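You operate a simulated robot arm through the tools that you are given. There is no shell and no other tool. Be economical: measure what you need, move in short steps, check, and stop when the job is done.

You run a simulated robot arm. Do the job below in one go: nothing can be reset, and whatever is moved stays where it is left.

TASK
Put one of the dough pieces from the top of the shipping bench on top of the green measuring jug.

It is judged by the outcome, as a careful person would: the job done as asked, and still so three seconds after it is handed in. It fails if anything else is knocked over, pushed out of place, dropped, spilled or broken.

THE ROBOT
A 6-joint arm with a two-finger parallel gripper, fixed in place. Base frame: the origin is at the foot of the arm, x ahead of it, y to its left, z up; the work surface is at about z = 0.85. Readings come in m, rad, newtons and seconds.
With the tool pointing down near the work surface it reaches from about 0.24 to 0.64 m from the base axis. Its first joint turns from -1.152 to 1.152 rad. Payload 2.7 kg.
The tool frame sits at the grasp point between the pads (the TCP): z along the fingers, y along the line on which they close. The tips reach 0.023 m beyond it. The gripper opens to 0.094 m. The fingers are 0.038 m wide and 0.01 m thick; the gripper's body (0.054 by 0.096 m) begins 0.039 m behind the TCP.
Orientation is told as [roll, pitch, yaw] about the base's x, y, z axes, in that order, counted from this pose: with the fingers straight down and closing along the base's y, the tool's x points along the base's -x, its y along +y and its z along -z.

THE INTERFACE
- The arm moves only by the tool move_arm. Its argument "motion" is one flat list of numbers, 7 for each row, row after row: the shift along the base's x, y, z in m, then the turn, a rotation vector about the base's x, y, z in rad, then the gripper command, from -1 (shut) to 1 (fully open), values between in proportion. In form: [dx, dy, dz, rx, ry, rz, hand, dx, dy, dz, rx, ry, rz, hand, ...]. A call has 1 to 20 rows; each row is the pose to reach, as a shift and turn from the pose commanded when the call began. Rows are played at 5 a second. More than 0.05 m and 0.15 rad between two rows, or a gripper value outside its range, and nothing of the call is played. A pose out of reach is approached as far as the arm can. The call stops where the force on the tool passes 40 N (or 10 N more than at its start, if that is more) or the arm is blocked; 0.2 s more then pass. The fingers move at their own pace (about 0.045 m/s each) and stop on an object; they squeeze with about 38 N. The grip force told is the motor's: it shows also when the fingers shut on nothing. Time passes only in rows, and 0.2 s behind the last, so rows that repeat a pose let the fingers close. It gives the time, the measured TCP pose, the force on the tool (base axes), the opening and the grip force at its end, in the units of the frame above (readings bear some noise).
- Cameras (640 x 400 px; columns grow to the right, rows downward): "scene" is fixed at [0.092, -0.4537, 1.3989]; the picture's right is [0.47, -0.88, 0.00], its down [-0.60, -0.32, -0.73] and it looks along [0.64, 0.34, -0.68] (base axes); focal length 295 px, centre (320, 200). "wrist" rides on the gripper at [-0.039, 0, -0.044] in the tool frame; the picture's right is [0.00, -1.00, 0.00], its down [0.97, 0.00, -0.24] and it looks along [0.24, 0.00, 0.97] (tool axes); focal length 218 px, centre (320, 200).
- snapshot(camera): a new picture of that camera. No time passes.
- probe_pixels(camera, pixels): for up to 12 pixels [column, row] of the newest picture of that camera ("zoom" is the newest enlarged one), the place [x, y, z] in the base frame of the surface seen there, good to about 0.003 m, but the place of the scene camera against the robot may be out by one fixed shift of up to 0.012 m in any direction. No time passes.
- enlarge(camera, box): a new picture of the part [left, top, right, bottom] of that camera's present view, enlarged. No time passes.
- finish_job(): hands the job in; it is judged then, once.

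Work in short steps. Measure before you move; look again where a grasp or a placing could have gone wrong, and mend it. You have 60 turns and 26 pictures in all, those below and enlarged ones among them. Open the gripper and draw the arm clear of the work before you hand the job in, unless the task says otherwise; then end with one line.

The tools are called by a JSON object that holds its "fn" and its "kwargs". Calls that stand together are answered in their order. move_arm: Moves the arm, as the interface text tells. Its arguments: {"type":"object","properties":{"motion":{"type":"array","items":{"type":"number"}}},"required":["motion"]} The other tools are called the same way: snapshot (camera) takes a picture; probe_pixels (camera, pixels) gives the place of the surface under pixels of a picture; enlarge (camera, box) takes an enlarged picture of a part of a camera's view; finish_job () hands the job in.

At the start:

```text
clock: 0.0
tcp_pos: [0.3337, -0.0985, 1.1623]
orientation: [0.0, 0.0, -0.001]
wrist_force: [0.2, 0.3, 0.5]
width: 0.0938
grasp_force: 0.0
```

scene: 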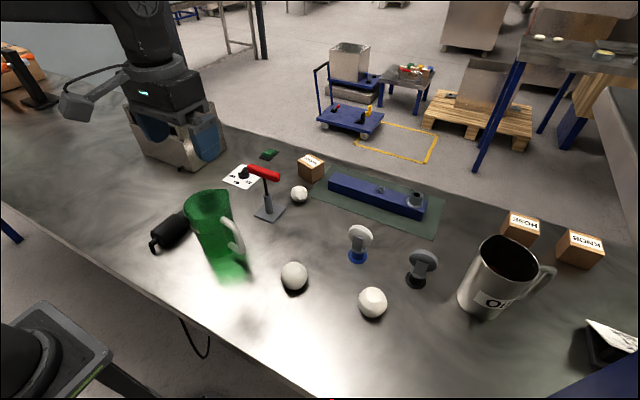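
wrist: 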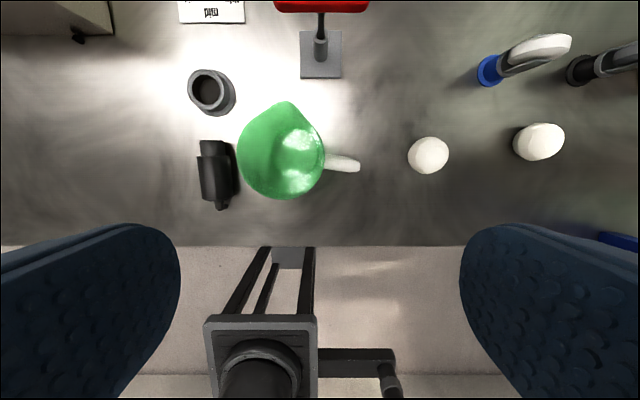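

I see white round pieces near scene (294,277), (372,302), (299,194) and the green jug near (210,225). I enlarge to tell them apart and to see the jug's top.

{"fn": "enlarge", "kwargs": {"camera": "scene", "box": [140, 140, 300, 300]}}

{"fn": "enlarge", "kwargs": {"camera": "scene", "box": [260, 170, 420, 330]}}

{"fn": "enlarge", "kwargs": {"camera": "wrist", "box": [180, 60, 580, 260]}}

```text
2.50 times, centred on (220, 220) of scene
```

zoom: 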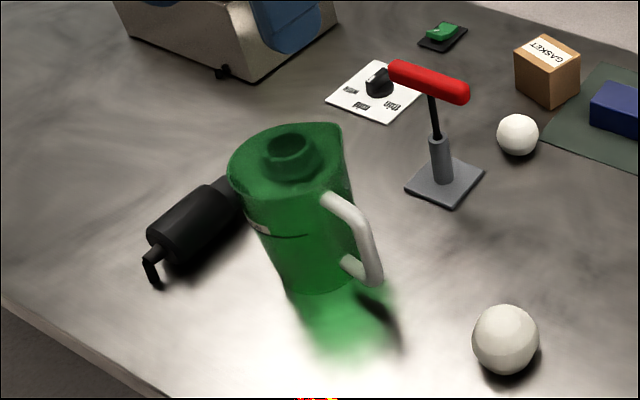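

```text
2.50 times, centred on (340, 250) of scene
```

zoom: 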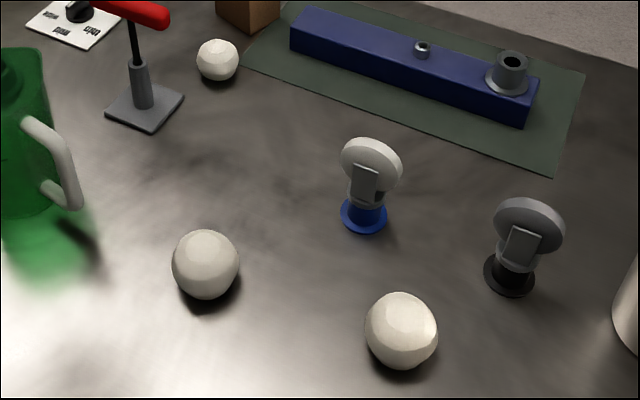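

```text
1.60 times, centred on (380, 160) of wrist
```

zoom: 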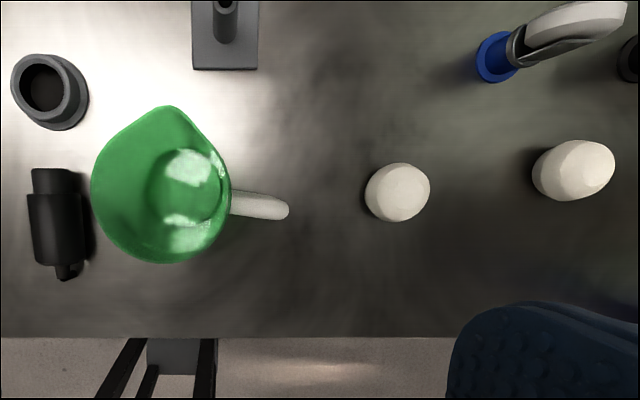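

The jug seems open and see-through, with two larger lumps near it and a smaller white ball further off. I probe rim, lumps and table for sizes.

{"fn": "probe_pixels", "kwargs": {"camera": "wrist", "pixels": [[285, 103], [280, 198], [239, 155], [324, 155], [280, 150], [357, 164], [409, 155], [428, 155], [448, 155], [428, 138], [428, 173], [380, 220]]}}

{"fn": "probe_pixels", "kwargs": {"camera": "scene", "pixels": [[294, 270], [372, 297], [299, 192], [185, 198], [232, 192], [205, 212], [200, 191], [211, 198], [280, 277], [308, 277], [359, 302], [387, 302]]}}

```text
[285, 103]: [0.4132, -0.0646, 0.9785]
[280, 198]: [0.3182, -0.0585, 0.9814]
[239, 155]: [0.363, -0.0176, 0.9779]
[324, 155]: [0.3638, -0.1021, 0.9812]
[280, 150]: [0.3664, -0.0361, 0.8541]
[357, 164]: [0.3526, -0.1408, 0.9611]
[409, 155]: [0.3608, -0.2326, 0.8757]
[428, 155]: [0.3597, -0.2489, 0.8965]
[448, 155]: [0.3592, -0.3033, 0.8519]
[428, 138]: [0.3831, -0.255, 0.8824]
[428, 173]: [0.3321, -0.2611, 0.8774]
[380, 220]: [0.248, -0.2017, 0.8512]
```

```text
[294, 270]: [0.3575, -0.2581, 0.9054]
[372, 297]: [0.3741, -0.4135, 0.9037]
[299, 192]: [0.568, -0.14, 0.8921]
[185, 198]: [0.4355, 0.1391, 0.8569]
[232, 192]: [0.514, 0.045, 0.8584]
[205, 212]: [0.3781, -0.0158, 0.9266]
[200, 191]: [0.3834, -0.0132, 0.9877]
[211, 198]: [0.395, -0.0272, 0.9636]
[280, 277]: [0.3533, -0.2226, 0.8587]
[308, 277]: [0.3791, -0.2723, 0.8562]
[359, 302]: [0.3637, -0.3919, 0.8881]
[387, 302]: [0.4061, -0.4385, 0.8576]
```

Wrist probes show rim z≈0.98, mouth about 0.08 wide, floor ≈0.854: it seems open, and the lumps are ≈0.052 wide. I zoom in on the jug and probe its interior thoroughly, since it matters whether a lump would rest on top.

{"fn": "enlarge", "kwargs": {"camera": "wrist", "box": [220, 90, 380, 210]}}

{"fn": "probe_pixels", "kwargs": {"camera": "wrist", "pixels": [[250, 155], [260, 155], [270, 155], [290, 155], [300, 155], [310, 155], [318, 155], [280, 115], [280, 130], [280, 170], [280, 182], [280, 192]]}}

```text
3.33 times, centred on (300, 150) of wrist
```

zoom: 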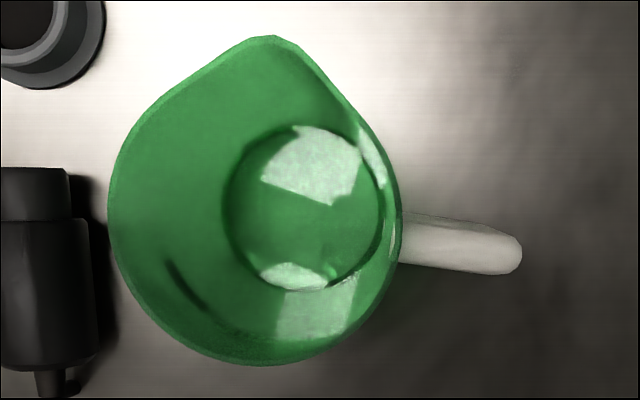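

```text
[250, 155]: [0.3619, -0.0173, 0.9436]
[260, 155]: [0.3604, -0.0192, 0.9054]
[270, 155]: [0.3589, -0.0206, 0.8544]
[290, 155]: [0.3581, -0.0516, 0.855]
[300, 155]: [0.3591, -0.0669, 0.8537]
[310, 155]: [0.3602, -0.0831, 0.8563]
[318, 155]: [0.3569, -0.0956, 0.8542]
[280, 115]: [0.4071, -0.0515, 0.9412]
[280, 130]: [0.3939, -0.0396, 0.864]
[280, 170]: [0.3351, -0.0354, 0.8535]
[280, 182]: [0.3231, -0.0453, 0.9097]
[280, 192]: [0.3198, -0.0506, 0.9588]
```

The jug is a plain open cylinder (inner floor ≈0.854, mouth ≈0.08), so a lump laid on it will settle inside the mouth, resting on the jug. I'll take the near lump at about (0.360, -0.259, centre z≈0.878) and first move above it.

{"fn": "move_arm", "kwargs": {"motion": [0.01, -0.04, 0, 0, 0, 0, 1, 0.02, -0.08, 0, 0, 0, 0, 1, 0.026, -0.12, -0.01, 0, 0, 0, 1, 0.026, -0.16, -0.03, 0, 0, 0, 1, 0.026, -0.16, -0.07, 0, 0, 0, 1, 0.026, -0.16, -0.11, 0, 0, 0, 1, 0.026, -0.16, -0.15, 0, 0, 0, 1, 0.026, -0.16, -0.18, 0, 0, 0, 1, 0.026, -0.16, -0.18, 0, 0, 0, 1]}}

{"fn": "snapshot", "kwargs": {"camera": "wrist"}}

```text
clock: 2.0
tcp_pos: [0.362, -0.2592, 0.9827]
orientation: [0.0, 0.001, -0.001]
wrist_force: [0.4, -0.2, 0.2]
width: 0.094
grasp_force: 0.0
```

```text
19 pictures are left
```

wrist: 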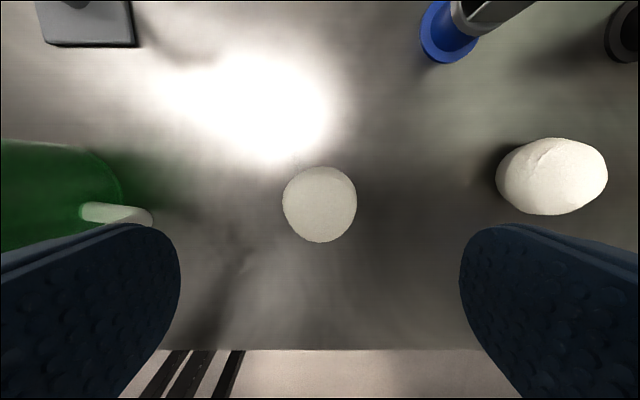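

The lump sits at (320,204), directly under the grasp line (centre ≈ x 0.361, y -0.259). I descend to z≈0.887 and close.

{"fn": "move_arm", "kwargs": {"motion": [0, 0, -0.035, 0, 0, 0, 1, 0, 0, -0.07, 0, 0, 0, 1, 0, 0, -0.096, 0, 0, 0, 1, 0, 0, -0.096, 0, 0, 0, 0.4, 0, 0, -0.096, 0, 0, 0, -0.2, 0, 0, -0.096, 0, 0, 0, -1, 0, 0, -0.096, 0, 0, 0, -1, 0, 0, -0.096, 0, 0, 0, -1]}}

```text
clock: 3.8
tcp_pos: [0.3604, -0.2599, 0.8856]
orientation: [-0.001, 0.001, 0.0]
wrist_force: [0.3, -0.9, -0.1]
width: 0.0505
grasp_force: 37.9
```

Gripped at width 0.0505. I lift straight up 0.18 and look.

{"fn": "move_arm", "kwargs": {"motion": [0, 0, 0.03, 0, 0, 0, -1, 0, 0, 0.07, 0, 0, 0, -1, 0, 0, 0.11, 0, 0, 0, -1, 0, 0, 0.15, 0, 0, 0, -1, 0, 0, 0.18, 0, 0, 0, -1, 0, 0, 0.18, 0, 0, 0, -1]}}

{"fn": "snapshot", "kwargs": {"camera": "scene"}}

```text
clock: 5.2
tcp_pos: [0.3604, -0.2597, 1.063]
orientation: [0.0, 0.001, 0.0]
wrist_force: [-0.2, -0.6, -0.6]
width: 0.0504
grasp_force: 38.6
```

```text
18 pictures are left
```

scene: 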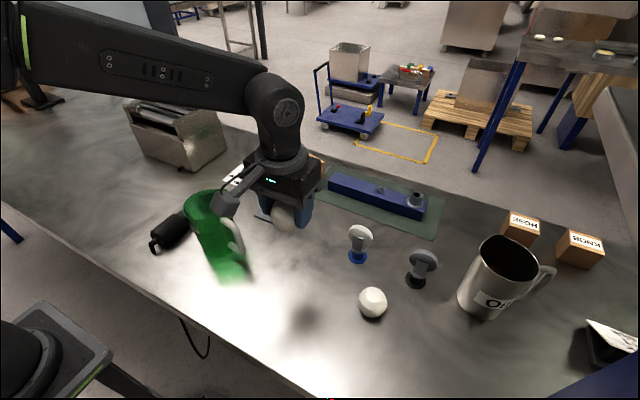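

The lump is held at scene (284,218), nothing else disturbed. I carry it at this height to above the jug centre (0.361, -0.060).

{"fn": "move_arm", "kwargs": {"motion": [0, 0.04, 0, 0, 0, 0, -1, 0, 0.08, 0, 0, 0, 0, -1, 0, 0.12, 0, 0, 0, 0, -1, 0, 0.16, 0, 0, 0, 0, -1, 0, 0.199, 0, 0, 0, 0, -1, 0, 0.199, 0, 0, 0, 0, -1]}}

{"fn": "snapshot", "kwargs": {"camera": "wrist"}}

{"fn": "enlarge", "kwargs": {"camera": "scene", "box": [140, 120, 300, 300]}}

```text
clock: 6.6
tcp_pos: [0.3621, -0.0616, 1.0667]
orientation: [0.001, 0.0, -0.001]
wrist_force: [-0.2, -0.9, 0.0]
width: 0.0498
grasp_force: 37.9
```

```text
17 pictures are left
```

wrist: 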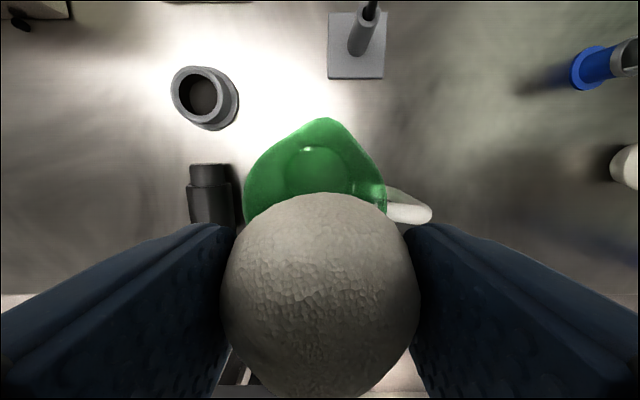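

```text
2.22 times, centred on (220, 210) of scene
```

zoom: 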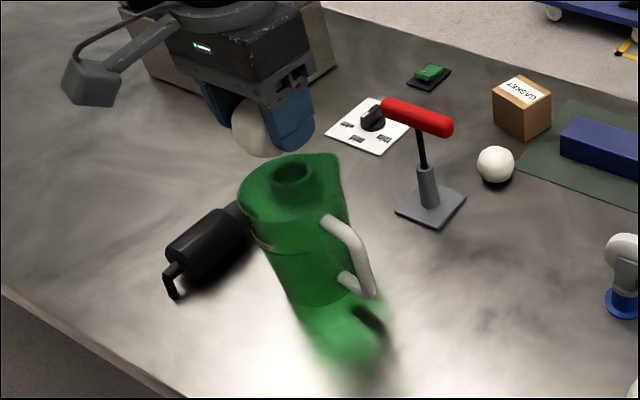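

Alignment over the mouth is good (rim spans columns 244–388, ball centred at 320). I lower until the fingertips are just above the rim (TCP z≈1.012), with the lump already entering the mouth.

{"fn": "move_arm", "kwargs": {"motion": [0, 0.001, -0.02, 0, 0, 0, -1, 0, 0.001, -0.038, 0, 0, 0, -1, 0, 0.001, -0.053, 0, 0, 0, -1, 0, 0.001, -0.053, 0, 0, 0, -1, 0, 0.001, -0.053, 0, 0, 0, -1]}}

{"fn": "enlarge", "kwargs": {"camera": "scene", "box": [140, 120, 300, 300]}}

```text
clock: 7.8
tcp_pos: [0.3614, -0.0613, 1.0145]
orientation: [-0.001, -0.004, -0.001]
wrist_force: [-4.0, 0.2, 23.9]
width: 0.0499
grasp_force: 38.7
```

```text
2.22 times, centred on (220, 210) of scene
```

zoom: 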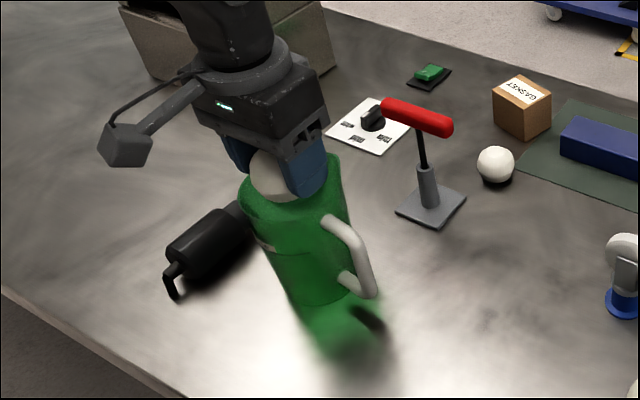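

There is a 24 N upward push at TCP z 1.0145, with the lump's bottom at ≈0.979, rim height: the jug's top holds it. I ease up in small steps to take off the load before releasing.

{"fn": "move_arm", "kwargs": {"motion": [0, 0, 0.002, 0, 0, 0, -1, 0, 0, 0.002, 0, 0, 0, -1]}}

```text
clock: 8.4
tcp_pos: [0.3612, -0.0613, 1.0153]
orientation: [0.0, -0.001, -0.001]
wrist_force: [3.2, -3.2, 10.3]
width: 0.0495
grasp_force: 38.4
```

{"fn": "move_arm", "kwargs": {"motion": [0, 0, 0.001, 0, 0, 0, -1, 0, 0, 0.001, 0, 0, 0, -1]}}

{"fn": "snapshot", "kwargs": {"camera": "wrist"}}

```text
clock: 9.0
tcp_pos: [0.3602, -0.0596, 1.0158]
orientation: [0.002, 0.002, -0.001]
wrist_force: [-0.6, 0.2, 1.5]
width: 0.0498
grasp_force: 38.1
```

```text
14 pictures are left
```

wrist: 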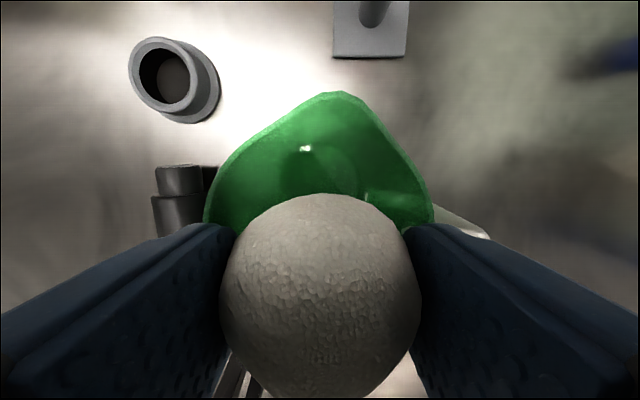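

Load is down to 1.5 N and the lump is in the same attitude it rested in on the bench. I open slowly without moving the hand.

{"fn": "move_arm", "kwargs": {"motion": [0, 0, 0, 0, 0, 0, 0.03, 0, 0, 0, 0, 0, 0, 0.07, 0, 0, 0, 0, 0, 0, 0.1, 0, 0, 0, 0, 0, 0, 0.14, 0, 0, 0, 0, 0, 0, 0.2, 0, 0, 0, 0, 0, 0, 0.3, 0, 0, 0, 0, 0, 0, 0.4, 0, 0, 0, 0, 0, 0, 0.4]}}

{"fn": "snapshot", "kwargs": {"camera": "wrist"}}

{"fn": "enlarge", "kwargs": {"camera": "scene", "box": [140, 120, 300, 300]}}

```text
clock: 10.8
tcp_pos: [0.3615, -0.059, 1.0162]
orientation: [0.001, 0.0, 0.0]
wrist_force: [0.9, 0.5, -0.3]
width: 0.066
grasp_force: 0.1
```

```text
13 pictures are left
```

wrist: 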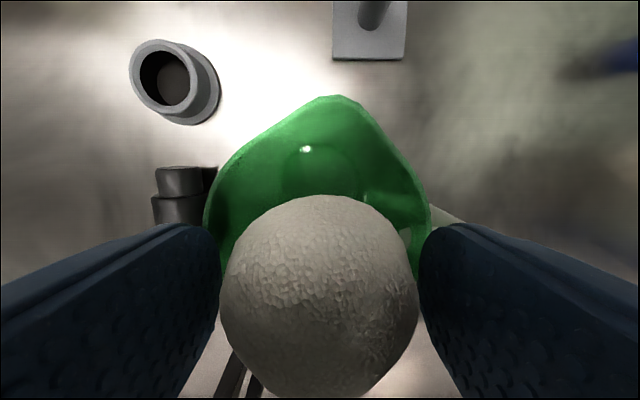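

```text
2.22 times, centred on (220, 210) of scene
```

zoom: 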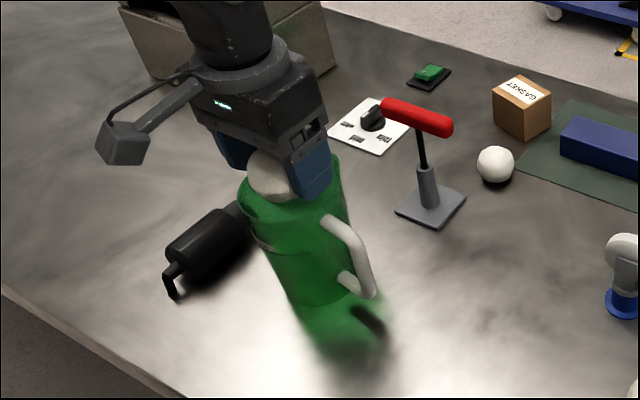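

The lump is free (width 0.066, no load) and stays on top; texture shows a slight settle. I wait a second and check it isn't rolling before pulling away.

{"fn": "move_arm", "kwargs": {"motion": [0, 0, 0, 0, 0, 0, 0.45, 0, 0, 0, 0, 0, 0, 0.45, 0, 0, 0, 0, 0, 0, 0.45, 0, 0, 0, 0, 0, 0, 0.45, 0, 0, 0, 0, 0, 0, 0.45]}}

{"fn": "snapshot", "kwargs": {"camera": "wrist"}}

```text
clock: 12.0
tcp_pos: [0.3608, -0.0602, 1.0157]
orientation: [0.0, 0.001, 0.0]
wrist_force: [-1.4, 0.6, 0.3]
width: 0.0682
grasp_force: 0.0
```

```text
11 pictures are left
```

wrist: 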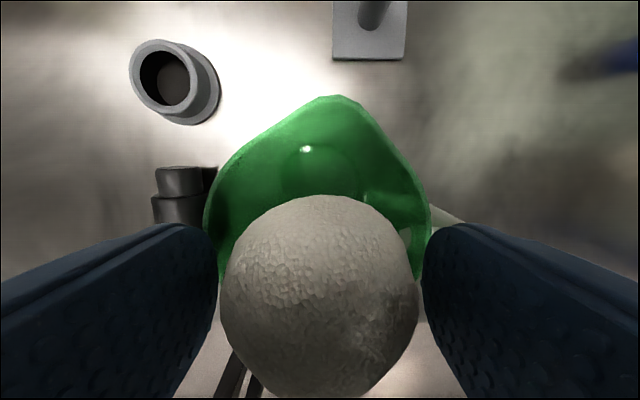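

It is unmoved. I open fully, then lift straight up and clear.

{"fn": "move_arm", "kwargs": {"motion": [0, 0, 0, 0, 0, 0, 0.7, 0, 0, 0, 0, 0, 0, 1, 0, 0, 0, 0, 0, 0, 1, 0, 0, 0.015, 0, 0, 0, 1, 0, 0, 0.04, 0, 0, 0, 1, 0, 0, 0.075, 0, 0, 0, 1, 0, 0, 0.11, 0, 0, 0, 1, 0, 0, 0.15, 0, 0, 0, 1, 0, -0.04, 0.16, 0, 0, 0, 1, 0, -0.08, 0.16, 0, 0, 0, 1, 0, -0.12, 0.16, 0, 0, 0, 1, 0, -0.12, 0.16, 0, 0, 0, 1]}}

{"fn": "snapshot", "kwargs": {"camera": "scene"}}

{"fn": "snapshot", "kwargs": {"camera": "wrist"}}

```text
clock: 14.6
tcp_pos: [0.3628, -0.1783, 1.1746]
orientation: [0.001, 0.0, -0.001]
wrist_force: [0.2, 0.2, 0.0]
width: 0.094
grasp_force: 0.0
```

```text
10 pictures are left
```

scene: 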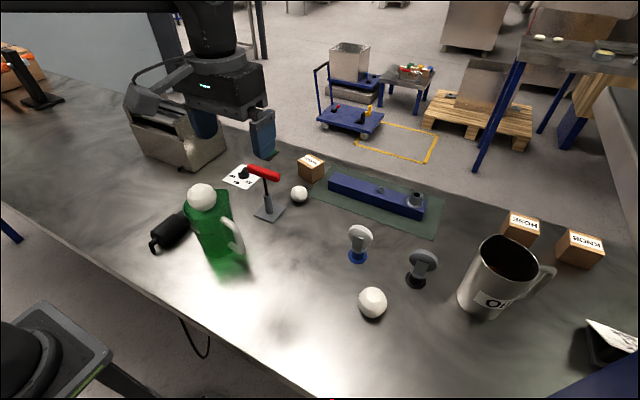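

```text
9 pictures are left
```

wrist: 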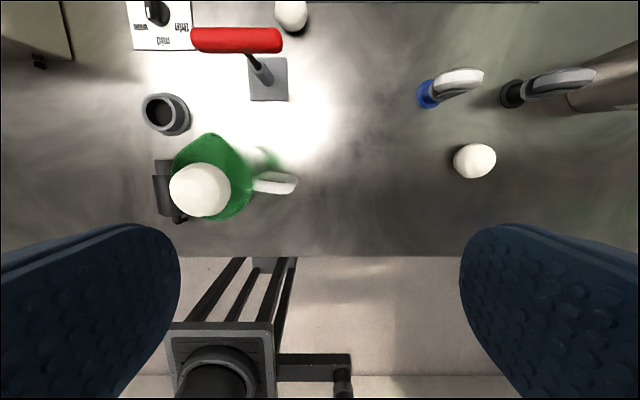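

The lump sits on top of the jug (scene (201,197)); everything else is in place. I probe it, wait two seconds and compare.

{"fn": "probe_pixels", "kwargs": {"camera": "scene", "pixels": [[201, 190], [201, 197], [188, 197], [214, 197]]}}

{"fn": "move_arm", "kwargs": {"motion": [0, 0, 0, 0, 0, 0, 1, 0, 0, 0, 0, 0, 0, 1, 0, 0, 0, 0, 0, 0, 1, 0, 0, 0, 0, 0, 0, 1, 0, 0, 0, 0, 0, 0, 1, 0, 0, 0, 0, 0, 0, 1, 0, 0, 0, 0, 0, 0, 1, 0, 0, 0, 0, 0, 0, 1, 0, 0, 0, 0, 0, 0, 1, 0, 0, 0, 0, 0, 0, 1]}}

{"fn": "snapshot", "kwargs": {"camera": "wrist"}}

```text
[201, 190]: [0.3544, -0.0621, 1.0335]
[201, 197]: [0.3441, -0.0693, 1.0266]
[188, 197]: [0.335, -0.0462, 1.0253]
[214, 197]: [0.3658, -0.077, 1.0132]
```

```text
clock: 16.8
tcp_pos: [0.3628, -0.1782, 1.1749]
orientation: [-0.002, 0.001, -0.001]
wrist_force: [0.2, -1.2, 0.4]
width: 0.0938
grasp_force: 0.1
```

```text
8 pictures are left
```

wrist: 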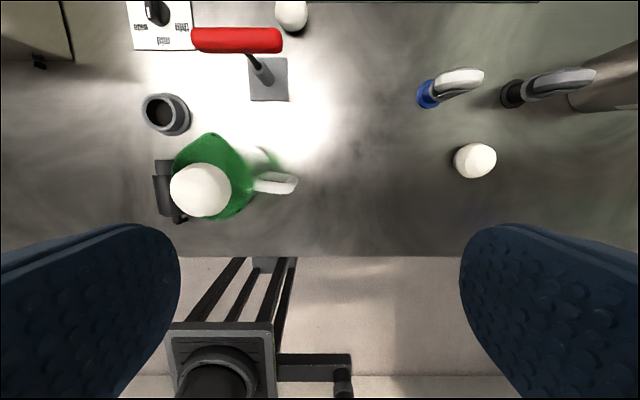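

The lump is unmoved after two seconds, its top at z≈1.03, and the arm is clear. I hand in.

{"fn": "finish_job", "kwargs": {}}

```text
The job is handed in.
```

One dough piece is resting on top of the green measuring jug; it hadn't moved two seconds after release, nothing else was disturbed, and the arm is clear with the gripper open.
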